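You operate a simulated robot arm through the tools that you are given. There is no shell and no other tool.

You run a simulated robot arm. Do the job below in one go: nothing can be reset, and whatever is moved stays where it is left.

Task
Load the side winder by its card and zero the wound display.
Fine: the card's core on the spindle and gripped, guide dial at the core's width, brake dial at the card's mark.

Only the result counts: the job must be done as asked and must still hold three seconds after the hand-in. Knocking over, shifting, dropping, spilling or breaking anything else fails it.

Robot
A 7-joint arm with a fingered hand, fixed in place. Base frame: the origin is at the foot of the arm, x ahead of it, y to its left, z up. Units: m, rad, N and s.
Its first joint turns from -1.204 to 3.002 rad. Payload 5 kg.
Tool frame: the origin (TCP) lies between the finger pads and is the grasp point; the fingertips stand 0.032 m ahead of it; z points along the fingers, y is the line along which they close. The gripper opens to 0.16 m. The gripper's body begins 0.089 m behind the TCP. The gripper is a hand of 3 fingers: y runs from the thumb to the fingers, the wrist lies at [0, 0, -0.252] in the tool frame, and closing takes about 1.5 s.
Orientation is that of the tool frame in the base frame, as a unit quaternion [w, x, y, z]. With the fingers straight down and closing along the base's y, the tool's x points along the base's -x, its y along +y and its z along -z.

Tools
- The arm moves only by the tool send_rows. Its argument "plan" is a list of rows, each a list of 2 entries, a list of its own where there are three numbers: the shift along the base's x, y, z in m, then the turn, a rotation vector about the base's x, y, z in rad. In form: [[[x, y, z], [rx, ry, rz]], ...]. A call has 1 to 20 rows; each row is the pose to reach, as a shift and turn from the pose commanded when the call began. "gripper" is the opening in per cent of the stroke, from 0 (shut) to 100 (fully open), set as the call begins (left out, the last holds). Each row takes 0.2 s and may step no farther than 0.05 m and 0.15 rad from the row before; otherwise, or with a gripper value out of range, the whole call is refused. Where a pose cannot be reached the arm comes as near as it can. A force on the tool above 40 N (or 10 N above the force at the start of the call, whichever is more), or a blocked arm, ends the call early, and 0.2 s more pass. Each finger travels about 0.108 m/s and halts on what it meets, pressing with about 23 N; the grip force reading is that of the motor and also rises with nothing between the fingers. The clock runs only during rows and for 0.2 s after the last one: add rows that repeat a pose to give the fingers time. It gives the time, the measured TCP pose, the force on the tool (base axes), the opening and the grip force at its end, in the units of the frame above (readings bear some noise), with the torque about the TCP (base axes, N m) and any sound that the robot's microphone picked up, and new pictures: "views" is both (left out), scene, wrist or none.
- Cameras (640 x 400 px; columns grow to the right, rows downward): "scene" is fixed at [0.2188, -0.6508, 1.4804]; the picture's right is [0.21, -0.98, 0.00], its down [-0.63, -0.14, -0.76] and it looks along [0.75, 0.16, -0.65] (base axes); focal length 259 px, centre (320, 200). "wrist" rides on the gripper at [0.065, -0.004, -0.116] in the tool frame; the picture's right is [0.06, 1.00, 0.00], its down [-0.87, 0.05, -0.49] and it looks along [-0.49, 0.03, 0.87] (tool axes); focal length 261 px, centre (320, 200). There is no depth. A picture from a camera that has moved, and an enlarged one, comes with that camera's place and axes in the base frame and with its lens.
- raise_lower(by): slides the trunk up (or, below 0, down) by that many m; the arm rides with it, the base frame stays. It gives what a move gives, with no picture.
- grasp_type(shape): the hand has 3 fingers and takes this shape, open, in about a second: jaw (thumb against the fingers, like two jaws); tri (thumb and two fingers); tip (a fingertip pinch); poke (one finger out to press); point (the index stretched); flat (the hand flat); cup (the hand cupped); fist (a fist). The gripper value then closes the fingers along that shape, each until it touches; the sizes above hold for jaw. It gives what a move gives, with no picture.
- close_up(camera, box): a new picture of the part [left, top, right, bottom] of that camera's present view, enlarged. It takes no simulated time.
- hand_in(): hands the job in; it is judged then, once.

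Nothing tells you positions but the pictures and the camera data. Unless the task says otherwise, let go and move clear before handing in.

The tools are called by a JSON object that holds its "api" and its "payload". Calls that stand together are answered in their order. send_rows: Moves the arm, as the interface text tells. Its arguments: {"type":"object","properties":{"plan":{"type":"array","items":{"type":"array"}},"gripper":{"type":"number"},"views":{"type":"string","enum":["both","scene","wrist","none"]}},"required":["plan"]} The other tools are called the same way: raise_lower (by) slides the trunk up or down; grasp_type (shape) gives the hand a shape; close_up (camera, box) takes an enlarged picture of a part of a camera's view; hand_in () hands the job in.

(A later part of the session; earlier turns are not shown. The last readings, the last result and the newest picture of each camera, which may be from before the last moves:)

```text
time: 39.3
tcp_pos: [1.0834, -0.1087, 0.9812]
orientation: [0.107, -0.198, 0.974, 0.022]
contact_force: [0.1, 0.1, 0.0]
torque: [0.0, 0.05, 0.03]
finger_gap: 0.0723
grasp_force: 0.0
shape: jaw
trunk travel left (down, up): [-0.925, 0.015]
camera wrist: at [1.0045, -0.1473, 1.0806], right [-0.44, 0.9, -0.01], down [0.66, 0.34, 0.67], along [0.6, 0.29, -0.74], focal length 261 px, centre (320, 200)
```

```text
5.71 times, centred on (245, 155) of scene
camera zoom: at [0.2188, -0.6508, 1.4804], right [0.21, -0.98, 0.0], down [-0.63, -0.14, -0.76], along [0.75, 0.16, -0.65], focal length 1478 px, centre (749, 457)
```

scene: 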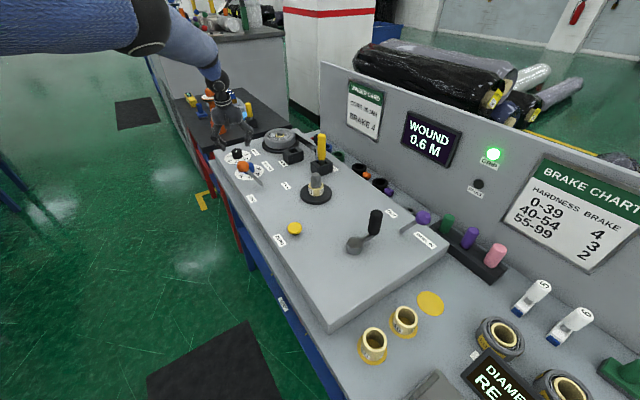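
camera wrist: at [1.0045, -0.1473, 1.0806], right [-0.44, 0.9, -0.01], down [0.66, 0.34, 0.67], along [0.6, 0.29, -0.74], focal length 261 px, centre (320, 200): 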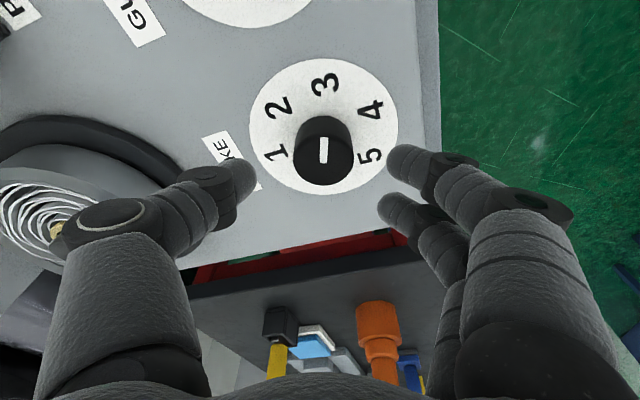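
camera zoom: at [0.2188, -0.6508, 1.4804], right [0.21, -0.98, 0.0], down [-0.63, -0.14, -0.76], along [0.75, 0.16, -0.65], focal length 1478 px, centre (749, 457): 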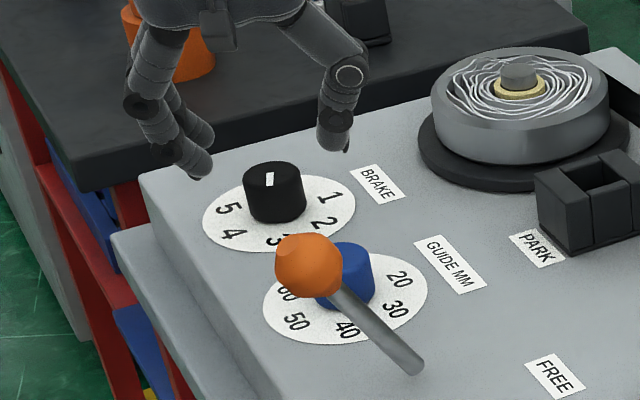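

I'm tilted and in reach now. The knob axis is at about (1.0915, -0.104) with its top near z 0.93. I'll align slightly and lower the fingers around it.

{"api": "send_rows", "payload": {"plan": [[[0.0035, 0.0025, -0.005], [0, 0, 0]], [[0.0035, 0.0025, -0.015], [0, 0, 0]], [[0.0035, 0.0025, -0.025], [0, 0, 0]], [[0.0035, 0.0025, -0.033], [0, 0, 0]], [[0.0035, 0.0025, -0.038], [0, 0, 0]]]}}

{"api": "close_up", "payload": {"camera": "wrist", "box": [200, 80, 440, 280]}}

{"api": "close_up", "payload": {"camera": "scene", "box": [200, 120, 290, 190]}}

```text
time: 40.5
tcp_pos: [1.0874, -0.1044, 0.9443]
orientation: [0.108, -0.199, 0.974, 0.023]
contact_force: [-0.4, 0.0, 0.3]
torque: [-0.02, -0.01, -0.01]
finger_gap: 0.0722
grasp_force: 0.0
shape: jaw
trunk travel left (down, up): [-0.925, 0.015]
camera wrist: at [1.0079, -0.1439, 1.0425], right [-0.45, 0.9, -0.01], down [0.66, 0.34, 0.67], along [0.6, 0.29, -0.74], focal length 261 px, centre (320, 200)
```

scene: 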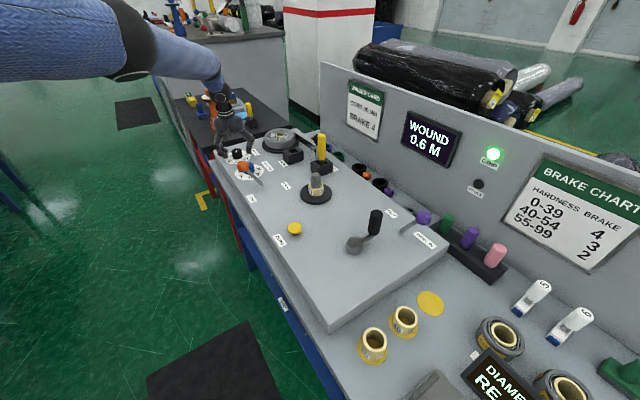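
wrist: 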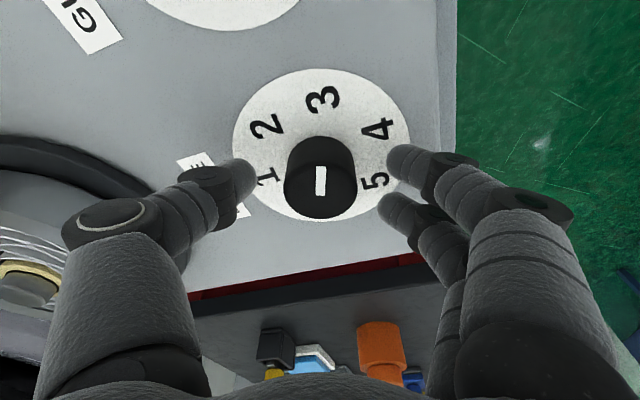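

```text
2.00 times, centred on (320, 180) of wrist
camera zoom: at [1.0079, -0.1439, 1.0425], right [-0.45, 0.9, -0.01], down [0.66, 0.34, 0.67], along [0.6, 0.29, -0.74], focal length 521 px, centre (320, 240)
```

zoom: 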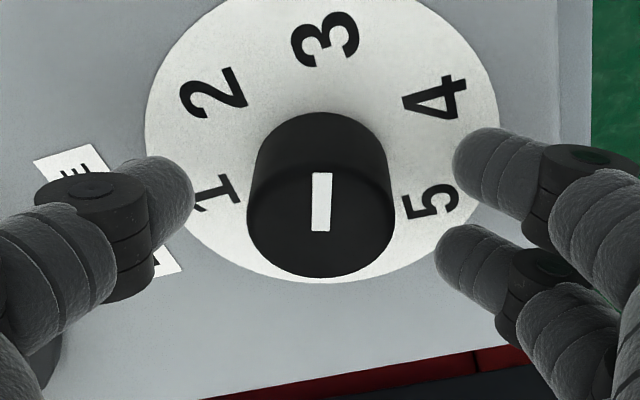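

```text
5.71 times, centred on (245, 155) of scene
camera zoom: at [0.2188, -0.6508, 1.4804], right [0.21, -0.98, 0.0], down [-0.63, -0.14, -0.76], along [0.75, 0.16, -0.65], focal length 1478 px, centre (749, 457)
```

zoom: 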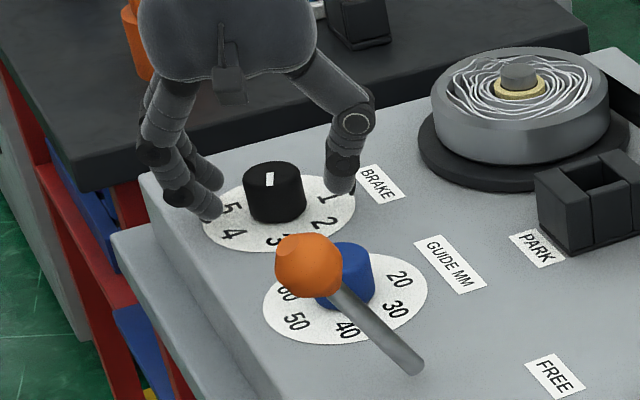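

The fingers straddle the knob. Closing on it now.

{"api": "send_rows", "payload": {"plan": [[[0, 0, 0], [0, 0, 0]], [[0, 0, 0], [0, 0, 0]], [[0, 0, 0], [0, 0, 0]], [[0, 0, 0], [0, 0, 0]]], "gripper": 0, "views": "wrist"}}

{"api": "close_up", "payload": {"camera": "wrist", "box": [200, 80, 440, 280]}}

```text
time: 41.5
tcp_pos: [1.0871, -0.105, 0.9432]
orientation: [0.107, -0.199, 0.974, 0.024]
contact_force: [0.0, 0.6, -1.4]
torque: [0.01, 0.03, -0.02]
finger_gap: 0.0324
grasp_force: 23.1
shape: jaw
trunk travel left (down, up): [-0.925, 0.015]
camera wrist: at [1.0079, -0.144, 1.0423], right [-0.45, 0.9, -0.01], down [0.66, 0.34, 0.67], along [0.6, 0.29, -0.74], focal length 261 px, centre (320, 200)
```

wrist: 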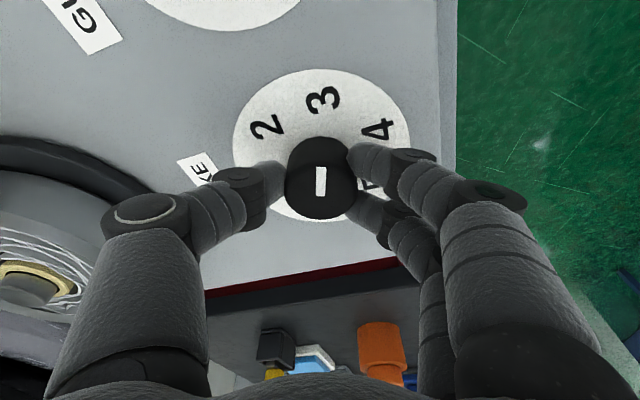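

```text
2.00 times, centred on (320, 180) of wrist
camera zoom: at [1.0079, -0.144, 1.0423], right [-0.45, 0.9, -0.01], down [0.66, 0.34, 0.67], along [0.6, 0.29, -0.74], focal length 521 px, centre (320, 240)
```

zoom: 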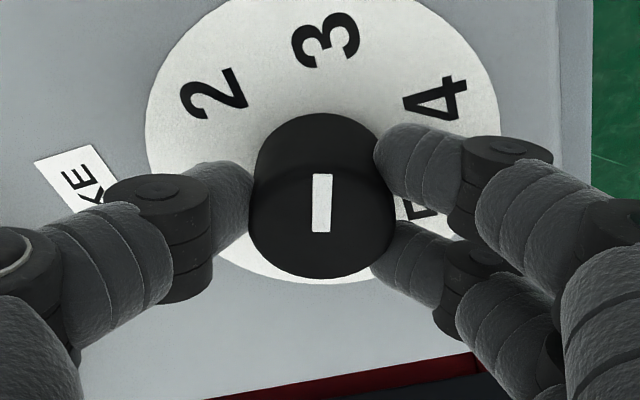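

Good grip with no side load. Rotating the knob clockwise, as seen from above, toward 4.

{"api": "send_rows", "payload": {"plan": [[[0.0001, 0.0006, 0], [0, 0, -0.125]], [[0.0002, 0.0012, 0], [0, 0, -0.25]], [[0.0002, 0.0018, 0], [0, 0, -0.375]], [[0.0003, 0.0024, 0], [0, 0, -0.5]]]}}

{"api": "close_up", "payload": {"camera": "wrist", "box": [200, 80, 440, 280]}}

```text
time: 42.5
tcp_pos: [1.0866, -0.102, 0.9437]
orientation: [0.11, 0.05, 0.993, -0.005]
contact_force: [-7.4, 1.4, -3.8]
torque: [0.07, 0.19, 0.01]
finger_gap: 0.0321
grasp_force: 23.2
shape: jaw
trunk travel left (down, up): [-0.925, 0.015]
camera wrist: at [0.9988, -0.0979, 1.0424], right [0.04, 1.0, -0.01], down [0.74, -0.02, 0.67], along [0.67, -0.04, -0.74], focal length 261 px, centre (320, 200)
```

scene: 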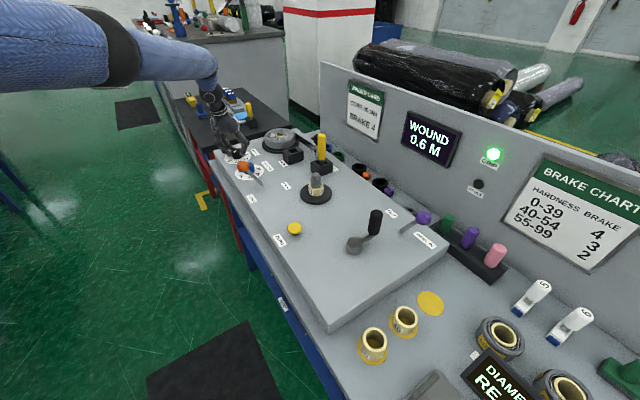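
wrist: 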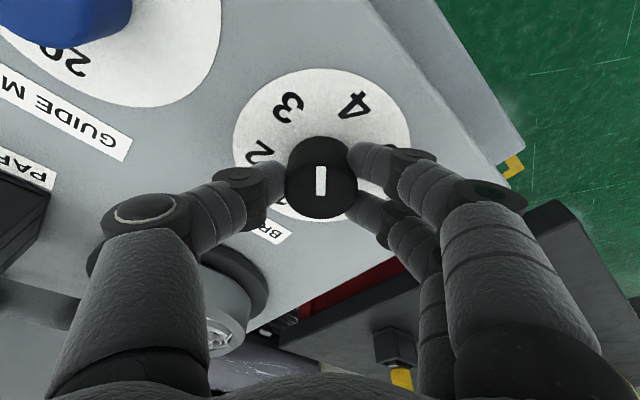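

```text
2.00 times, centred on (320, 180) of wrist
camera zoom: at [0.9988, -0.0979, 1.0424], right [0.04, 1.0, -0.01], down [0.74, -0.02, 0.67], along [0.67, -0.04, -0.74], focal length 521 px, centre (320, 240)
```

zoom: 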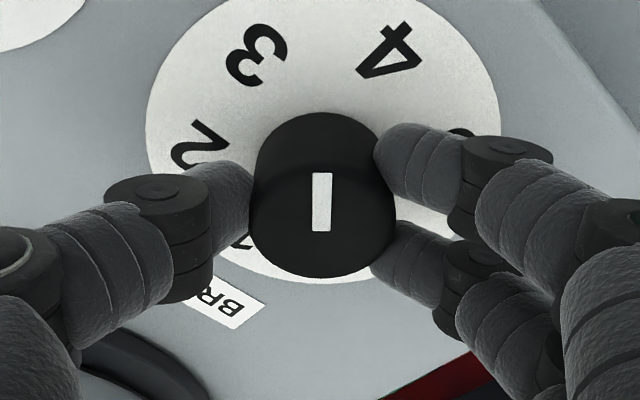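

The knob turns with the hand and the pointer is halfway from 3 to 4. Continuing the second half.

{"api": "send_rows", "payload": {"plan": [[[-0.001, 0.0006, 0], [0, 0, -0.125]], [[-0.001, 0.0012, 0], [0, 0, -0.25]], [[-0.001, 0.0018, 0], [0, 0, -0.375]], [[-0.001, 0.0023, 0], [0, 0, -0.5]], [[-0.001, 0.0023, 0], [0, 0, -0.5]]]}}

{"api": "close_up", "payload": {"camera": "wrist", "box": [200, 40, 440, 240]}}

```text
time: 43.7
tcp_pos: [1.0869, -0.0984, 0.9437]
orientation: [0.105, 0.293, 0.95, -0.032]
contact_force: [0.5, 5.5, -3.1]
torque: [0.15, 0.02, 0.03]
finger_gap: 0.031
grasp_force: 23.1
shape: jaw
trunk travel left (down, up): [-0.925, 0.015]
camera wrist: at [1.012, -0.0534, 1.0424], right [0.51, 0.86, -0.01], down [0.64, -0.37, 0.67], along [0.57, -0.35, -0.74], focal length 261 px, centre (320, 200)
```

scene: 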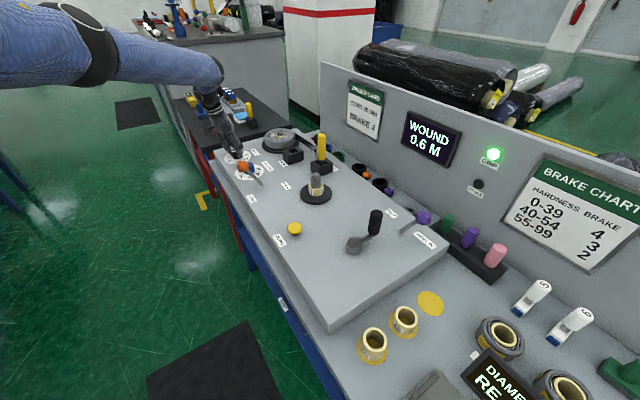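
wrist: 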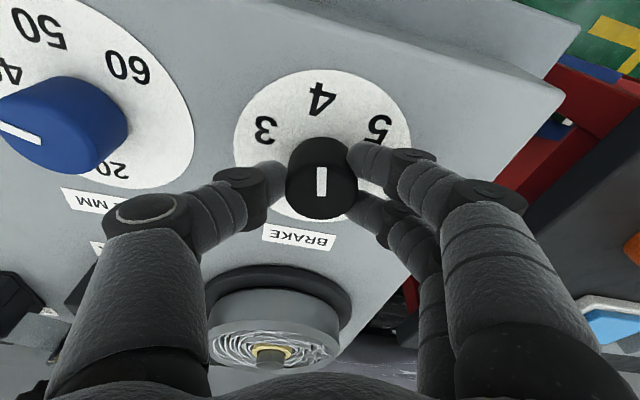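

```text
2.00 times, centred on (320, 140) of wrist
camera zoom: at [1.012, -0.0534, 1.0424], right [0.51, 0.86, -0.01], down [0.64, -0.37, 0.67], along [0.57, -0.35, -0.74], focal length 521 px, centre (320, 320)
```

zoom: 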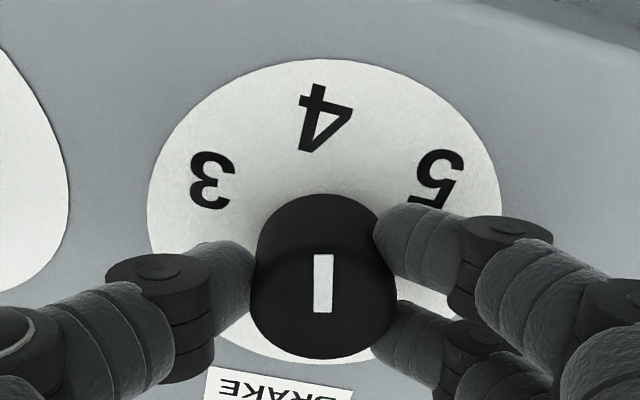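

The pointer is at 4. I'll release and lift clear to verify.

{"api": "send_rows", "payload": {"plan": [[[0, 0, 0], [0, 0, 0]], [[0, 0, 0], [0, 0, 0]], [[0, 0, 0], [0, 0, 0]], [[0, 0, 0], [0, 0, 0]]], "gripper": 45, "views": "none"}}

{"api": "send_rows", "payload": {"plan": [[[0, 0, 0.02], [0, 0, 0]], [[0, 0, 0.05], [0, 0, 0]], [[0, 0, 0.08], [0, 0, 0]]]}}

{"api": "close_up", "payload": {"camera": "wrist", "box": [200, 20, 440, 220]}}

```text
time: 44.7
tcp_pos: [1.0868, -0.1007, 0.9443]
orientation: [0.106, 0.294, 0.949, -0.032]
contact_force: [0.2, 0.2, 0.3]
torque: [-0.02, 0.0, -0.04]
finger_gap: 0.0712
grasp_force: 0.1
shape: jaw
trunk travel left (down, up): [-0.925, 0.015]
```

```text
time: 45.5
tcp_pos: [1.0869, -0.1007, 1.0237]
orientation: [0.105, 0.294, 0.949, -0.034]
contact_force: [-0.5, 0.0, 0.7]
torque: [-0.01, 0.0, 0.02]
finger_gap: 0.0716
grasp_force: 0.1
shape: jaw
trunk travel left (down, up): [-0.925, 0.015]
camera wrist: at [1.0125, -0.0544, 1.123], right [0.51, 0.86, -0.01], down [0.64, -0.37, 0.67], along [0.57, -0.35, -0.74], focal length 261 px, centre (320, 200)
```

scene: 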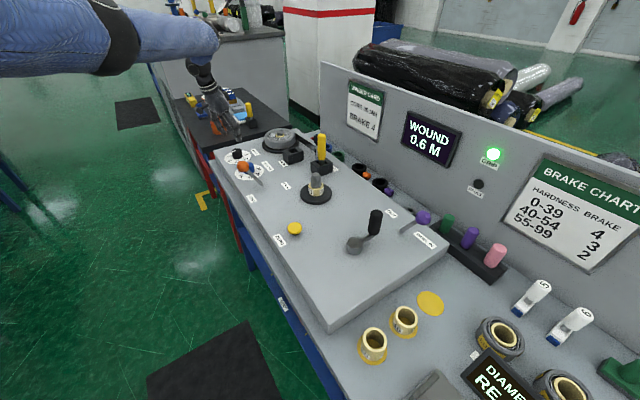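
wrist: 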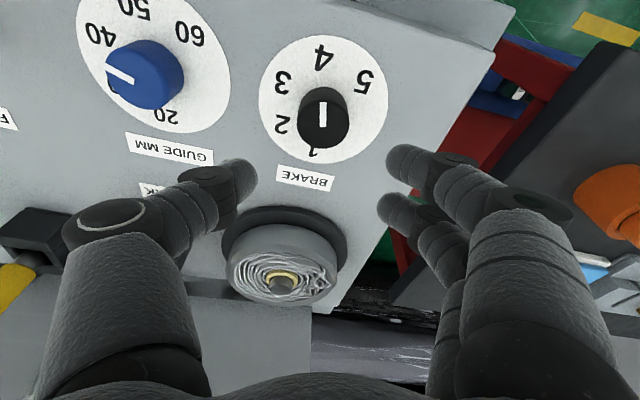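

```text
2.00 times, centred on (320, 120) of wrist
camera zoom: at [1.0125, -0.0544, 1.123], right [0.51, 0.86, -0.01], down [0.64, -0.37, 0.67], along [0.57, -0.35, -0.74], focal length 521 px, centre (320, 360)
```

zoom: 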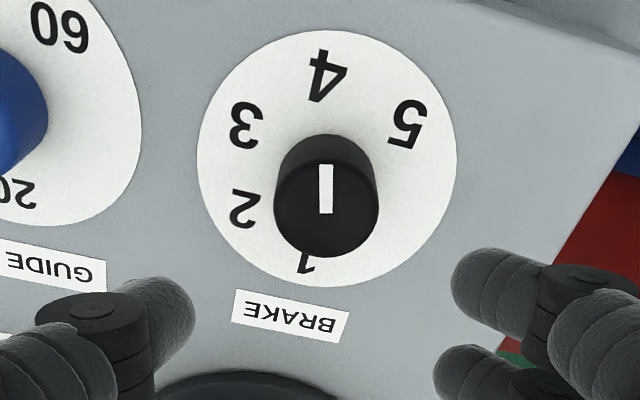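

The brake pointer sits on 4. Next is the guide dial: I'll straighten the hand and move above the blue knob for a reading.

{"api": "send_rows", "payload": {"plan": [[[-0.02, -0.01, 0.015], [0.062, 0.0907, 0]], [[-0.045, -0.035, 0.03], [0.1243, 0.1815, 0]], [[-0.07, -0.06, 0.04], [0.1243, 0.1815, 0]], [[-0.09, -0.085, 0.05], [0.1243, 0.1815, 0]], [[-0.095, -0.095, 0.05], [0.1243, 0.1815, 0]]]}}

{"api": "close_up", "payload": {"camera": "wrist", "box": [200, 20, 440, 220]}}

```text
time: 46.7
tcp_pos: [1.0415, -0.1347, 1.0539]
orientation: [0.0, 0.295, 0.955, 0.0]
contact_force: [0.8, -0.6, -0.8]
torque: [-0.01, 0.01, 0.0]
finger_gap: 0.0718
grasp_force: 0.1
shape: jaw
out of reach, approached as far as the arm can: row 3, 4, 5
trunk travel left (down, up): [-0.925, 0.015]
camera wrist: at [0.9866, -0.1028, 1.1692], right [0.51, 0.86, 0.0], down [0.75, -0.45, 0.49], along [0.42, -0.25, -0.87], focal length 261 px, centre (320, 200)
```

scene: 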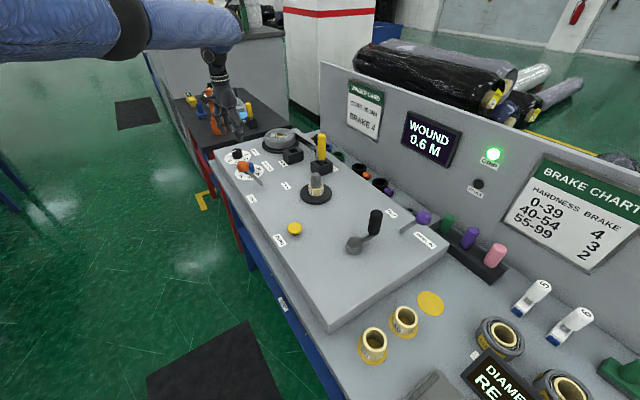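
wrist: 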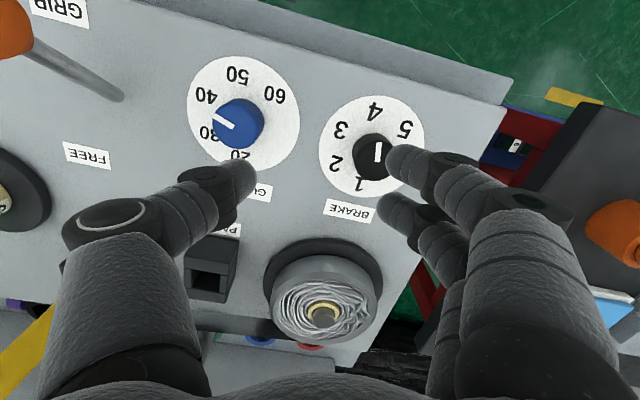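

```text
2.00 times, centred on (320, 120) of wrist
camera zoom: at [0.9866, -0.1028, 1.1692], right [0.51, 0.86, 0.0], down [0.75, -0.45, 0.49], along [0.42, -0.25, -0.87], focal length 521 px, centre (320, 360)
```

zoom: 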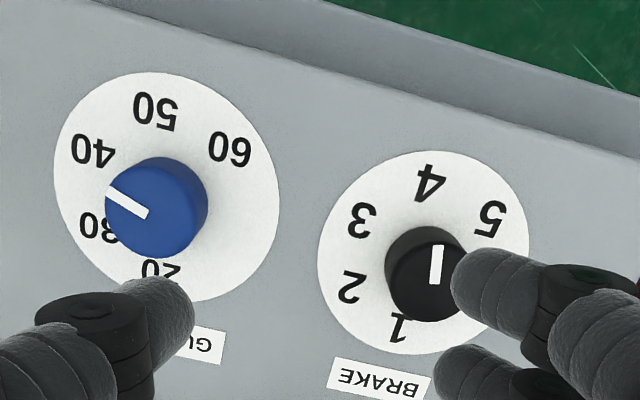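

The guide pointer is on 40 and must go to 30, about 54° counter-clockwise seen from above. The knob axis is at about (0.9975, -0.1995). I'll move over it.

{"api": "send_rows", "payload": {"plan": [[[-0.015, -0.02, -0.005], [0, 0, 0]], [[-0.03, -0.043, -0.01], [0, 0, 0]], [[-0.044, -0.065, -0.015], [0, 0, 0]], [[-0.044, -0.065, -0.02], [0, 0, 0]]]}}

{"api": "close_up", "payload": {"camera": "wrist", "box": [200, 40, 440, 240]}}

```text
time: 47.7
tcp_pos: [1.0414, -0.1358, 1.0537]
orientation: [0.001, 0.296, 0.955, 0.001]
contact_force: [0.1, -0.2, 0.4]
torque: [0.01, 0.01, 0.01]
finger_gap: 0.072
grasp_force: 0.0
shape: jaw
out of reach, approached as far as the arm can: row 1, 2, 3, 4
trunk travel left (down, up): [-0.925, 0.015]
camera wrist: at [0.9866, -0.1024, 1.1691], right [0.51, 0.86, 0.0], down [0.75, -0.45, 0.49], along [0.42, -0.25, -0.87], focal length 261 px, centre (320, 200)
```

scene: 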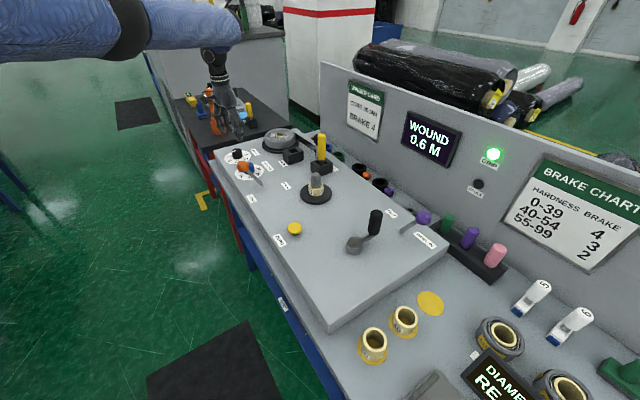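
wrist: 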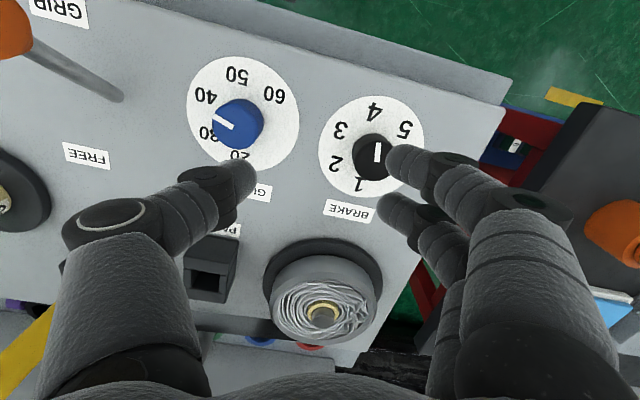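

```text
2.00 times, centred on (320, 140) of wrist
camera zoom: at [0.9866, -0.1024, 1.1691], right [0.51, 0.86, 0.0], down [0.75, -0.45, 0.49], along [0.42, -0.25, -0.87], focal length 521 px, centre (320, 320)
```

zoom: 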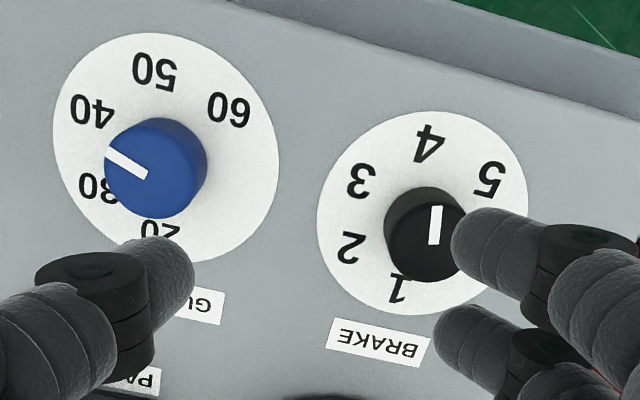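

The arm is stuck at a joint limit in this configuration. I'll rotate the wrist back toward neutral to free it, then try again.

{"api": "send_rows", "payload": {"plan": [[[0, 0, 0], [0, 0, 0.12]], [[0, 0, 0], [0, 0, 0.24]], [[0, 0, 0], [0, 0, 0.36]]], "views": "none"}}

{"api": "send_rows", "payload": {"plan": [[[-0.015, -0.02, 0], [0, 0, 0]], [[-0.03, -0.043, 0], [0, 0, 0]], [[-0.044, -0.065, 0], [0, 0, 0]]], "views": "scene"}}

```text
time: 48.5
tcp_pos: [1.041, -0.1372, 1.0548]
orientation: [0.0, 0.118, 0.993, 0.001]
contact_force: [-0.8, -0.1, 0.3]
torque: [0.01, 0.01, -0.04]
finger_gap: 0.0717
grasp_force: 0.1
shape: jaw
trunk travel left (down, up): [-0.925, 0.015]
```

```text
time: 49.3
tcp_pos: [1.0412, -0.138, 1.0535]
orientation: [0.0, 0.12, 0.993, 0.0]
contact_force: [-0.4, -0.4, 0.7]
torque: [0.01, -0.01, 0.01]
finger_gap: 0.0717
grasp_force: 0.1
shape: jaw
out of reach, approached as far as the arm can: row 1, 2, 3
trunk travel left (down, up): [-0.925, 0.015]
```

scene: 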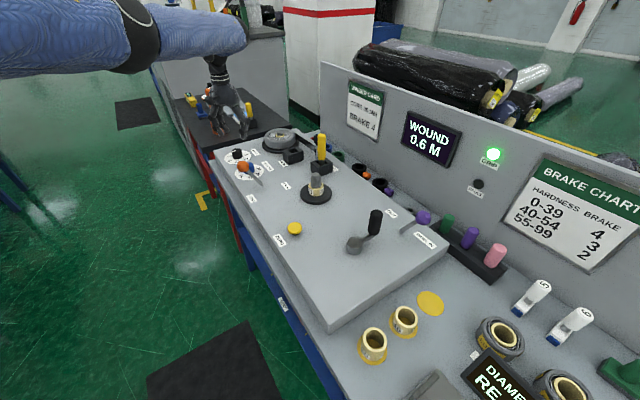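

{"api": "send_rows", "payload": {"plan": [[[-0.02, 0.0, 0], [0, 0, 0]], [[-0.04, 0.0, 0], [0, 0, 0]]], "views": "none"}}

{"api": "send_rows", "payload": {"plan": [[[0, 0.0, 0.02], [0, 0, 0]], [[0, 0.0, 0.04], [0, 0, 0]]], "views": "none"}}

```text
time: 49.9
tcp_pos: [1.0417, -0.1376, 1.0556]
orientation: [0.0, 0.12, 0.993, 0.0]
contact_force: [0.5, 0.3, 0.4]
torque: [-0.02, 0.06, -0.01]
finger_gap: 0.0717
grasp_force: 0.0
shape: jaw
out of reach, approached as far as the arm can: row 1, 2
trunk travel left (down, up): [-0.925, 0.015]
```

```text
time: 50.5
tcp_pos: [1.0398, -0.1386, 1.0962]
orientation: [0.002, 0.118, 0.993, -0.004]
contact_force: [0.5, -1.8, 1.3]
torque: [0.25, 0.03, -0.01]
finger_gap: 0.0719
grasp_force: 0.1
shape: jaw
trunk travel left (down, up): [-0.925, 0.015]
```

{"api": "send_rows", "payload": {"plan": [[[-0.02, 0.0, 0.01], [0, 0, 0]], [[-0.045, -0.02, 0.01], [0, 0, 0]], [[-0.06, -0.04, 0.01], [0, 0, 0]]], "views": "none"}}

```text
time: 51.3
tcp_pos: [0.9837, -0.1768, 1.1043]
orientation: [0.001, 0.114, 0.994, -0.001]
contact_force: [0.2, 1.0, 0.5]
torque: [0.03, 0.06, -0.04]
finger_gap: 0.0717
grasp_force: 0.0
shape: jaw
trunk travel left (down, up): [-0.925, 0.015]
```

Freed. Now I'll go over the blue knob with the hand yawed for the turn.

{"api": "send_rows", "payload": {"plan": [[[0.004, -0.007, -0.02], [0, 0, -0.13]], [[0.009, -0.015, -0.04], [0, 0, -0.26]], [[0.0138, -0.0227, -0.06], [0, 0, -0.39]], [[0.0138, -0.0227, -0.08], [0, 0, -0.41]], [[0.0138, -0.0227, -0.1], [0, 0, -0.41]]]}}

{"api": "close_up", "payload": {"camera": "wrist", "box": [200, 40, 440, 240]}}

{"api": "close_up", "payload": {"camera": "scene", "box": [200, 110, 300, 190]}}

```text
time: 52.5
tcp_pos: [0.9953, -0.2014, 1.0041]
orientation: [0.001, 0.319, 0.948, 0.001]
contact_force: [0.3, -0.3, 0.3]
torque: [-0.02, -0.01, -0.02]
finger_gap: 0.0719
grasp_force: 0.0
shape: jaw
trunk travel left (down, up): [-0.925, 0.015]
camera wrist: at [0.9418, -0.166, 1.1204], right [0.55, 0.83, 0.0], down [0.72, -0.48, 0.49], along [0.41, -0.27, -0.87], focal length 261 px, centre (320, 200)
```

scene: 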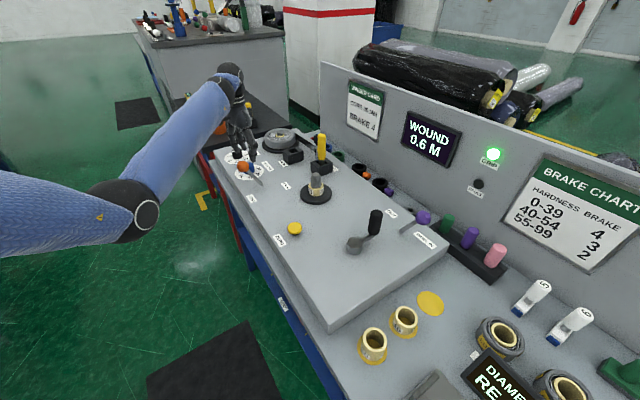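
wrist: 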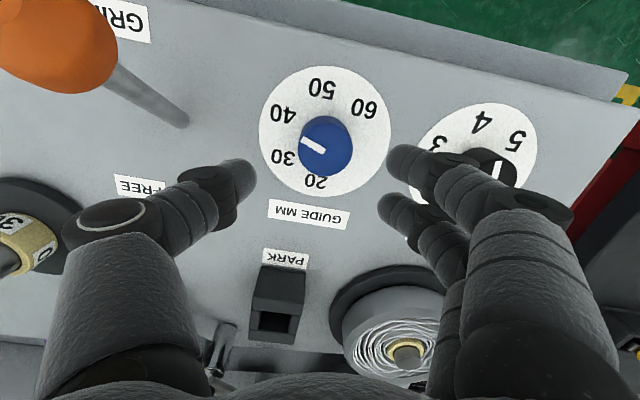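

```text
2.00 times, centred on (320, 140) of wrist
camera zoom: at [0.9418, -0.166, 1.1204], right [0.55, 0.83, 0.0], down [0.72, -0.48, 0.49], along [0.41, -0.27, -0.87], focal length 521 px, centre (320, 320)
```

zoom: 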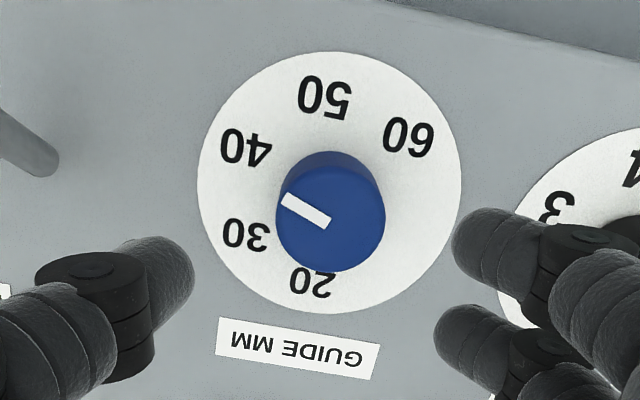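

```text
5.00 times, centred on (250, 150) of scene
camera zoom: at [0.2188, -0.6508, 1.4804], right [0.21, -0.98, 0.0], down [-0.63, -0.14, -0.76], along [0.75, 0.16, -0.65], focal length 1293 px, centre (670, 450)
```

zoom: 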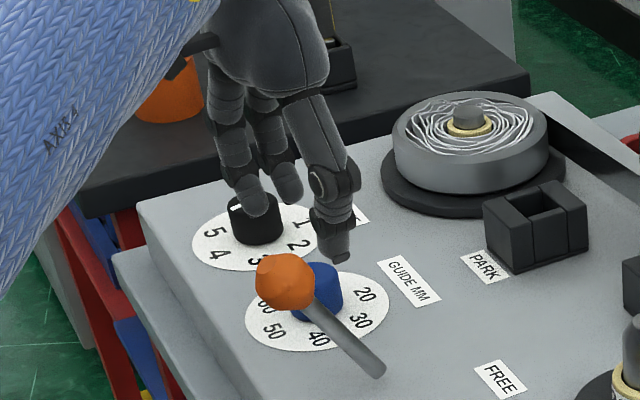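

Well aligned over the blue knob (axis about (0.996, -0.197)). I'll descend around it.

{"api": "send_rows", "payload": {"plan": [[[0.001, 0.0045, -0.01], [0, 0, 0]], [[0.001, 0.0045, -0.025], [0, 0, 0]], [[0.001, 0.0045, -0.04], [0, 0, 0]], [[0.001, 0.0045, -0.053], [0, 0, 0]], [[0.001, 0.0045, -0.061], [0, 0, 0]]]}}

{"api": "close_up", "payload": {"camera": "wrist", "box": [200, 60, 440, 260]}}

{"api": "close_up", "payload": {"camera": "scene", "box": [200, 110, 300, 190]}}

```text
time: 53.7
tcp_pos: [0.9968, -0.1963, 0.9427]
orientation: [0.0, 0.319, 0.948, 0.0]
contact_force: [-0.5, -0.7, -0.2]
torque: [0.01, 0.01, -0.02]
finger_gap: 0.0719
grasp_force: 0.0
shape: jaw
trunk travel left (down, up): [-0.925, 0.015]
camera wrist: at [0.9422, -0.1612, 1.0587], right [0.55, 0.83, 0.0], down [0.73, -0.48, 0.49], along [0.41, -0.27, -0.87], focal length 261 px, centre (320, 200)
```

scene: 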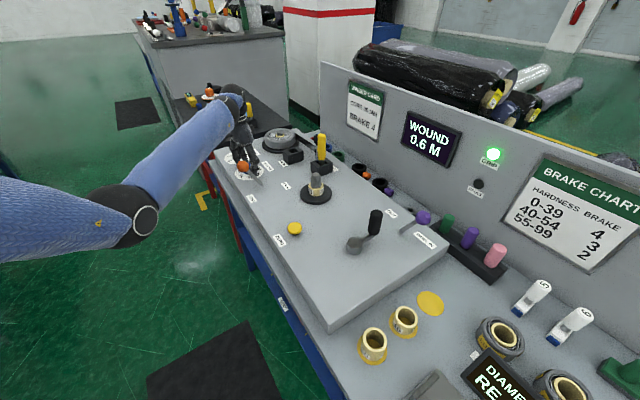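
wrist: 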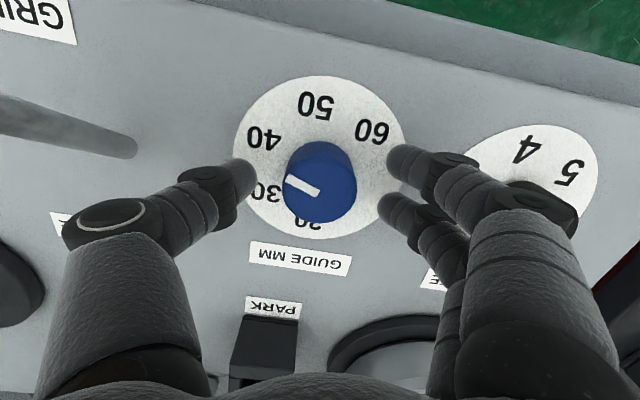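

```text
2.00 times, centred on (320, 160) of wrist
camera zoom: at [0.9422, -0.1612, 1.0587], right [0.55, 0.83, 0.0], down [0.73, -0.48, 0.49], along [0.41, -0.27, -0.87], focal length 521 px, centre (320, 280)
```

zoom: 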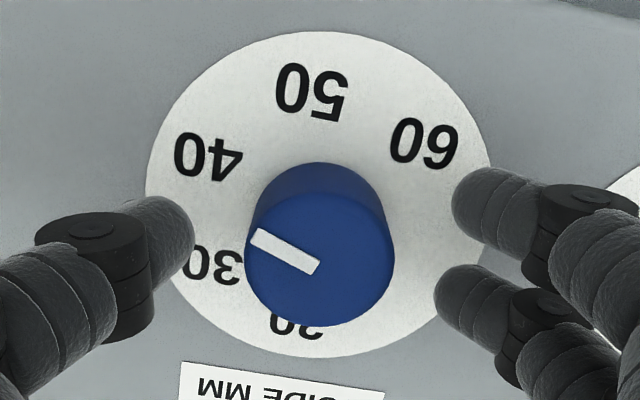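

```text
5.00 times, centred on (250, 150) of scene
camera zoom: at [0.2188, -0.6508, 1.4804], right [0.21, -0.98, 0.0], down [-0.63, -0.14, -0.76], along [0.75, 0.16, -0.65], focal length 1293 px, centre (670, 450)
```

zoom: 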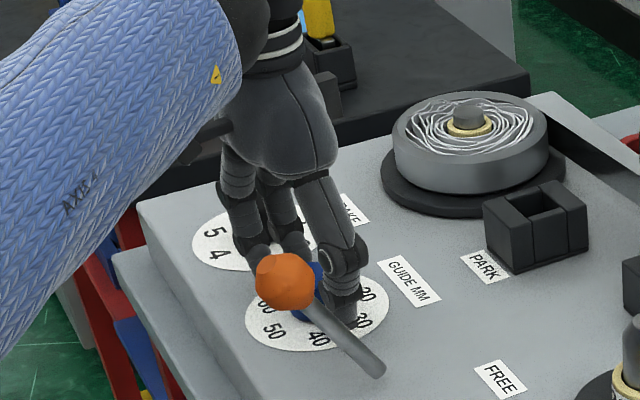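

{"api": "send_rows", "payload": {"plan": [[[0, 0, 0], [0, 0, 0]], [[0, 0, 0], [0, 0, 0]], [[0, 0, 0], [0, 0, 0]], [[0, 0, 0], [0, 0, 0]]], "gripper": 0, "views": "wrist"}}

{"api": "send_rows", "payload": {"plan": [[[0, 0, 0], [0, 0, 0.12]], [[0, 0, 0], [0, 0, 0.24]], [[0, 0, 0], [0, 0, 0.36]], [[0, 0, 0], [0, 0, 0.48]]]}}

{"api": "close_up", "payload": {"camera": "wrist", "box": [200, 60, 440, 260]}}

```text
time: 54.7
tcp_pos: [0.9964, -0.1967, 0.9424]
orientation: [0.0, 0.319, 0.948, 0.0]
contact_force: [-1.2, -0.8, -2.2]
torque: [0.03, 0.01, -0.02]
finger_gap: 0.0317
grasp_force: 22.6
shape: jaw
trunk travel left (down, up): [-0.925, 0.015]
camera wrist: at [0.9423, -0.1612, 1.0586], right [0.55, 0.83, 0.0], down [0.72, -0.48, 0.49], along [0.41, -0.27, -0.87], focal length 261 px, centre (320, 200)
```

wrist: 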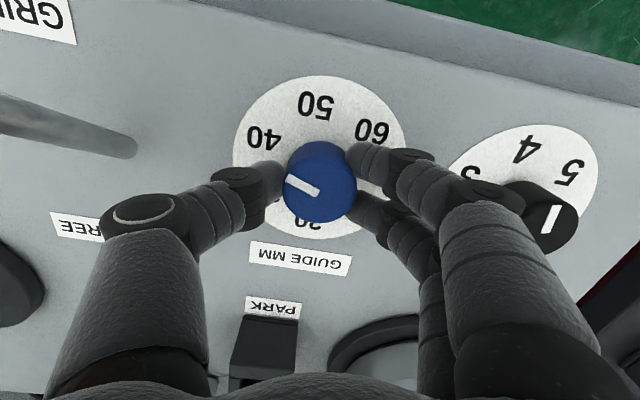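

```text
time: 55.7
tcp_pos: [0.9949, -0.198, 0.9427]
orientation: [0.0, 0.083, 0.997, 0.0]
contact_force: [0.1, -6.4, -4.3]
torque: [-0.18, 0.04, -0.01]
finger_gap: 0.0317
grasp_force: 22.9
shape: jaw
trunk travel left (down, up): [-0.925, 0.015]
camera wrist: at [0.9315, -0.1905, 1.0588], right [0.11, 0.99, 0.0], down [0.87, -0.09, 0.49], along [0.49, -0.05, -0.87], focal length 261 px, centre (320, 200)
```

scene: 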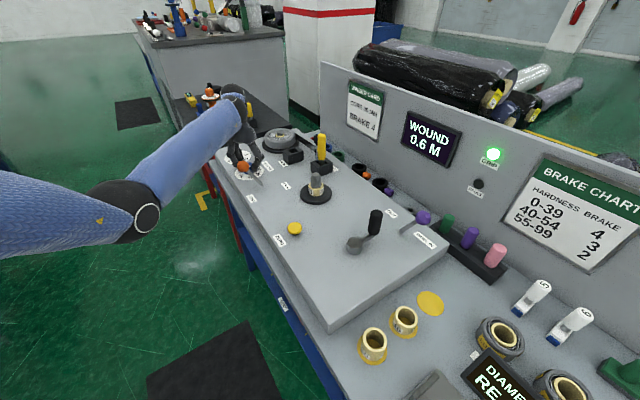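
wrist: 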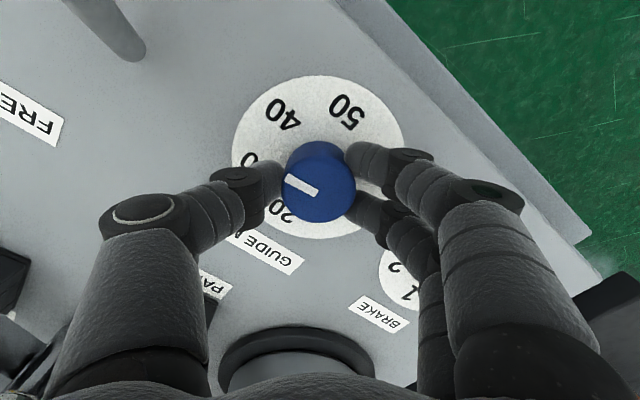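

```text
2.00 times, centred on (320, 160) of wrist
camera zoom: at [0.9315, -0.1905, 1.0588], right [0.11, 0.99, 0.0], down [0.87, -0.09, 0.49], along [0.49, -0.05, -0.87], focal length 521 px, centre (320, 280)
```

zoom: 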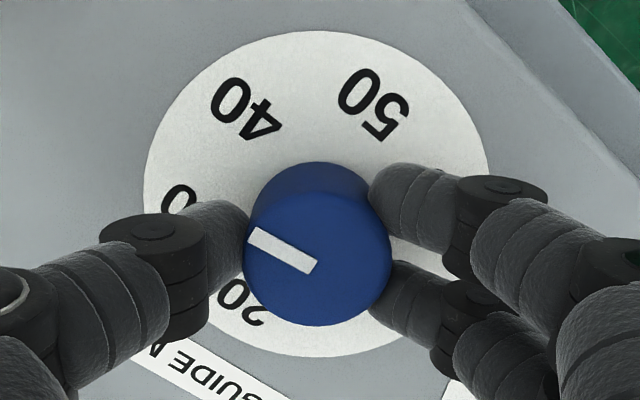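

Turning well, now about halfway. Completing the turn to 30.

{"api": "send_rows", "payload": {"plan": [[[0, 0, 0], [0, 0, 0.12]], [[0, 0, 0], [0, 0, 0.24]], [[0, 0, 0], [0, 0, 0.36]], [[0, 0, 0], [0, 0, 0.465]], [[0, 0, 0], [0, 0, 0.465]]]}}

{"api": "close_up", "payload": {"camera": "wrist", "box": [200, 60, 440, 260]}}

```text
time: 56.9
tcp_pos: [0.9953, -0.1967, 0.9434]
orientation: [0.0, -0.147, 0.989, 0.001]
contact_force: [-4.7, -10.6, -4.6]
torque: [-0.27, 0.05, 0.01]
finger_gap: 0.0318
grasp_force: 22.9
shape: jaw
trunk travel left (down, up): [-0.925, 0.015]
camera wrist: at [0.9352, -0.2205, 1.0588], right [-0.35, 0.94, 0.0], down [0.82, 0.3, 0.49], along [0.46, 0.17, -0.87], focal length 261 px, centre (320, 200)
```

scene: 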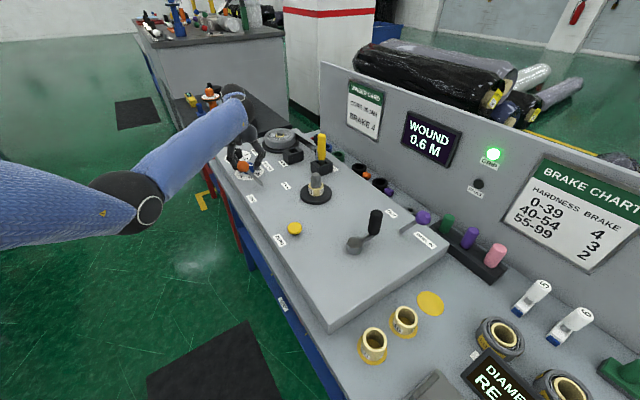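
wrist: 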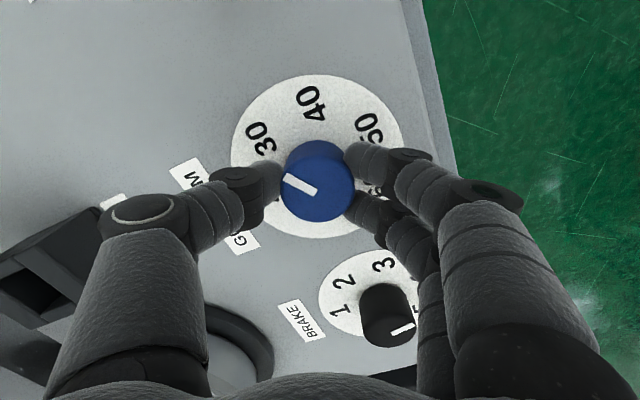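

```text
2.00 times, centred on (320, 160) of wrist
camera zoom: at [0.9352, -0.2205, 1.0588], right [-0.35, 0.94, 0.0], down [0.82, 0.3, 0.49], along [0.46, 0.17, -0.87], focal length 521 px, centre (320, 280)
```

zoom: 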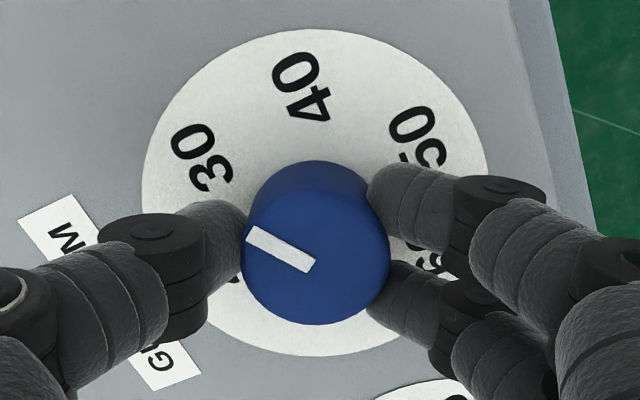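

The 30 now sits where 40 was relative to the pointer, so the knob didn't slip. I'll release and lift to verify both dials.

{"api": "send_rows", "payload": {"plan": [[[0, 0, 0], [0, 0, 0]], [[0, 0, 0], [0, 0, 0]], [[0, 0, 0], [0, 0, 0]], [[0, 0, 0], [0, 0, 0]]], "gripper": 45, "views": "none"}}

{"api": "send_rows", "payload": {"plan": [[[0, 0, 0.02], [0, 0, 0]], [[0, 0, 0.05], [0, 0, 0]], [[-0.01, 0.01, 0.09], [0, 0, 0]], [[-0.02, 0.02, 0.13], [0, 0, 0]]]}}

{"api": "close_up", "payload": {"camera": "wrist", "box": [220, 30, 420, 190]}}

{"api": "close_up", "payload": {"camera": "scene", "box": [210, 130, 280, 190]}}

```text
time: 57.9
tcp_pos: [0.9969, -0.1948, 0.944]
orientation: [0.0, -0.146, 0.989, 0.0]
contact_force: [0.0, 0.0, -0.5]
torque: [-0.03, -0.01, 0.03]
finger_gap: 0.0712
grasp_force: 0.0
shape: jaw
trunk travel left (down, up): [-0.925, 0.015]
```

```text
time: 58.9
tcp_pos: [0.9746, -0.1753, 1.0748]
orientation: [0.0, -0.147, 0.989, 0.0]
contact_force: [-0.1, 0.8, 1.2]
torque: [-0.01, -0.03, 0.0]
finger_gap: 0.0714
grasp_force: 0.0
shape: jaw
trunk travel left (down, up): [-0.925, 0.015]
camera wrist: at [0.913, -0.2002, 1.19], right [-0.35, 0.94, 0.0], down [0.82, 0.3, 0.49], along [0.46, 0.17, -0.87], focal length 261 px, centre (320, 200)
```

scene: 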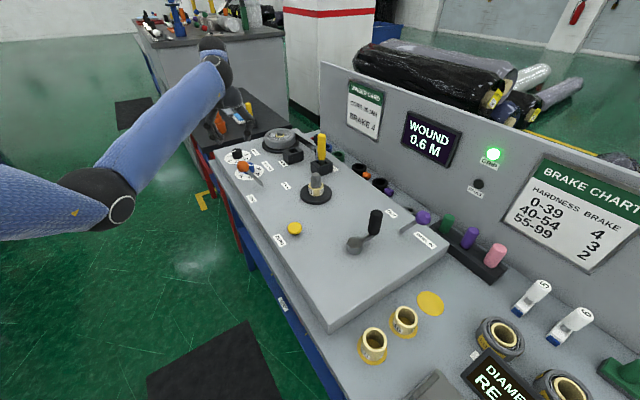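
wrist: 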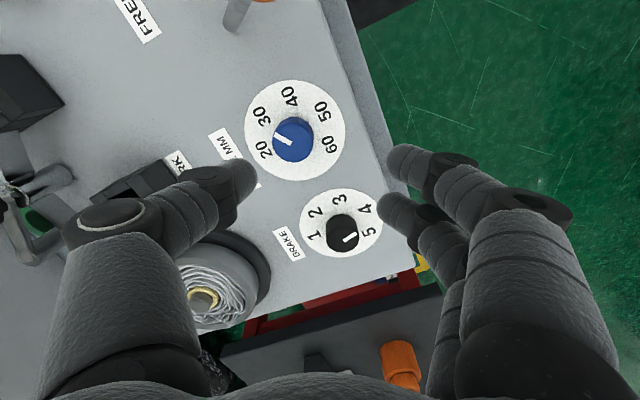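

```text
2.50 times, centred on (320, 110) of wrist
camera zoom: at [0.913, -0.2002, 1.19], right [-0.35, 0.94, 0.0], down [0.82, 0.3, 0.49], along [0.46, 0.17, -0.87], focal length 652 px, centre (320, 425)
```

zoom: 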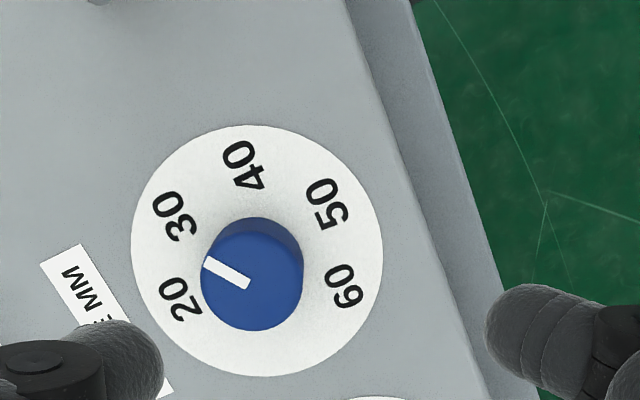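

```text
6.67 times, centred on (245, 160) of scene
camera zoom: at [0.2188, -0.6508, 1.4804], right [0.21, -0.98, 0.0], down [-0.63, -0.14, -0.76], along [0.75, 0.16, -0.65], focal length 1724 px, centre (820, 467)
```

zoom: 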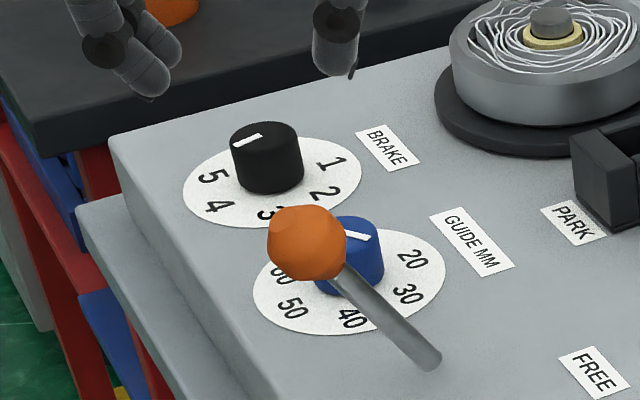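

{"api": "close_up", "payload": {"camera": "wrist", "box": [240, 75, 350, 185]}}

{"api": "close_up", "payload": {"camera": "wrist", "box": [295, 185, 385, 265]}}

```text
3.64 times, centred on (295, 130) of wrist
camera zoom: at [0.913, -0.2002, 1.19], right [-0.35, 0.94, 0.0], down [0.82, 0.3, 0.49], along [0.46, 0.17, -0.87], focal length 948 px, centre (411, 454)
```

zoom: 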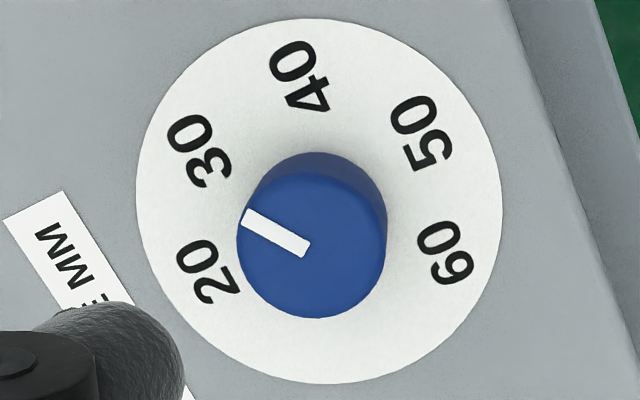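

```text
5.00 times, centred on (340, 225) of wrist
camera zoom: at [0.913, -0.2002, 1.19], right [-0.35, 0.94, 0.0], down [0.82, 0.3, 0.49], along [0.46, 0.17, -0.87], focal length 1303 px, centre (220, 75)
```

zoom: 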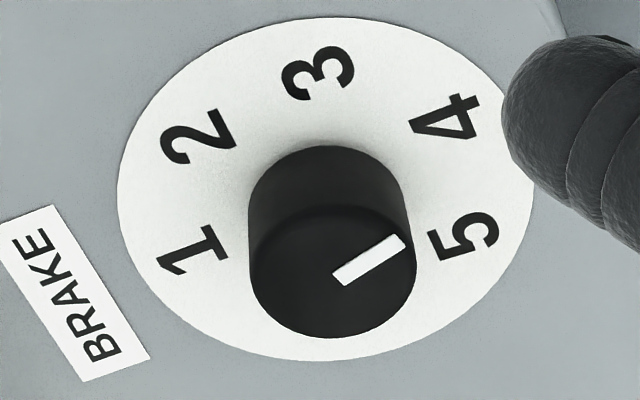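

Both dials check out: guide on 30 and brake on 4, each within about a degree by my geometry. Next is the ZERO button near (0.718, -0.467, 0.92). I'll close the fingers and move above it.

{"api": "send_rows", "payload": {"plan": [[[-0.01, -0.0, 0.03], [0, 0, -0.08]], [[-0.035, -0.03, 0.045], [0, 0, -0.16]], [[-0.06, -0.065, 0.045], [0, 0, -0.25]], [[-0.09, -0.1, 0.045], [0, 0, -0.34]], [[-0.12, -0.135, 0.045], [0, 0, -0.43]], [[-0.15, -0.17, 0.045], [0, 0, -0.52]], [[-0.18, -0.205, 0.045], [0, 0, -0.61]], [[-0.21, -0.24, 0.045], [0, 0, -0.7]], [[-0.24, -0.27, 0.03], [0, 0, -0.79]], [[-0.2566, -0.2917, 0.01], [0, 0, -0.8]]], "gripper": 0}}

{"api": "close_up", "payload": {"camera": "wrist", "box": [200, 40, 440, 240]}}

```text
time: 59.8
tcp_pos: [0.9078, -0.2282, 1.0322]
orientation: [0.016, -0.049, 0.999, 0.002]
contact_force: [23.6, 17.8, 8.7]
torque: [0.37, -0.35, -0.33]
finger_gap: 0.0
grasp_force: 23.1
shape: jaw
out of reach, approached as far as the arm can: row 1, 2, 3, 4
trunk travel left (down, up): [-0.925, 0.015]
stopped in row 4: the force on the tool passed its limit at 94 N (the readings are from after the stop); the commanded pose is now the measured one
camera wrist: at [0.8398, -0.2402, 1.1468], right [-0.16, 0.99, 0.0], down [0.84, 0.14, 0.52], along [0.51, 0.08, -0.86], focal length 261 px, centre (320, 200)
```

scene: 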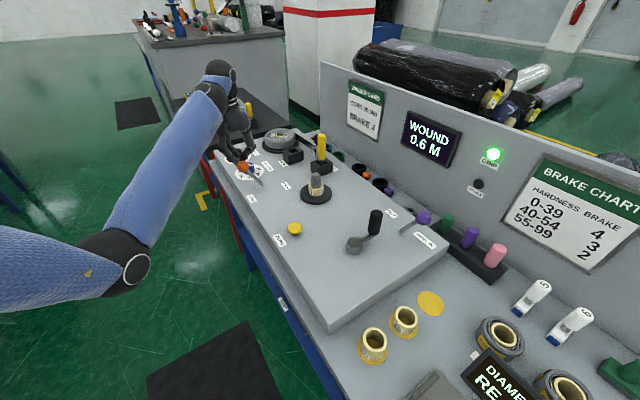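
wrist: 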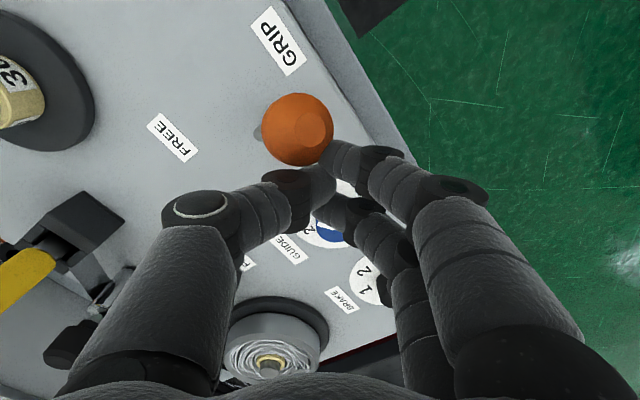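

```text
2.00 times, centred on (320, 140) of wrist
camera zoom: at [0.8398, -0.2402, 1.1468], right [-0.16, 0.99, 0.0], down [0.84, 0.14, 0.52], along [0.51, 0.08, -0.86], focal length 521 px, centre (320, 320)
```

zoom: 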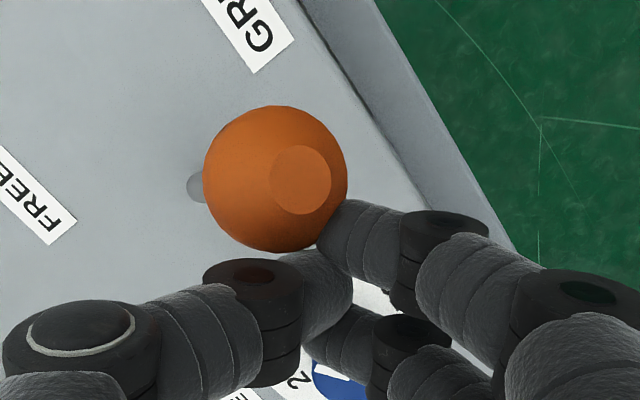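

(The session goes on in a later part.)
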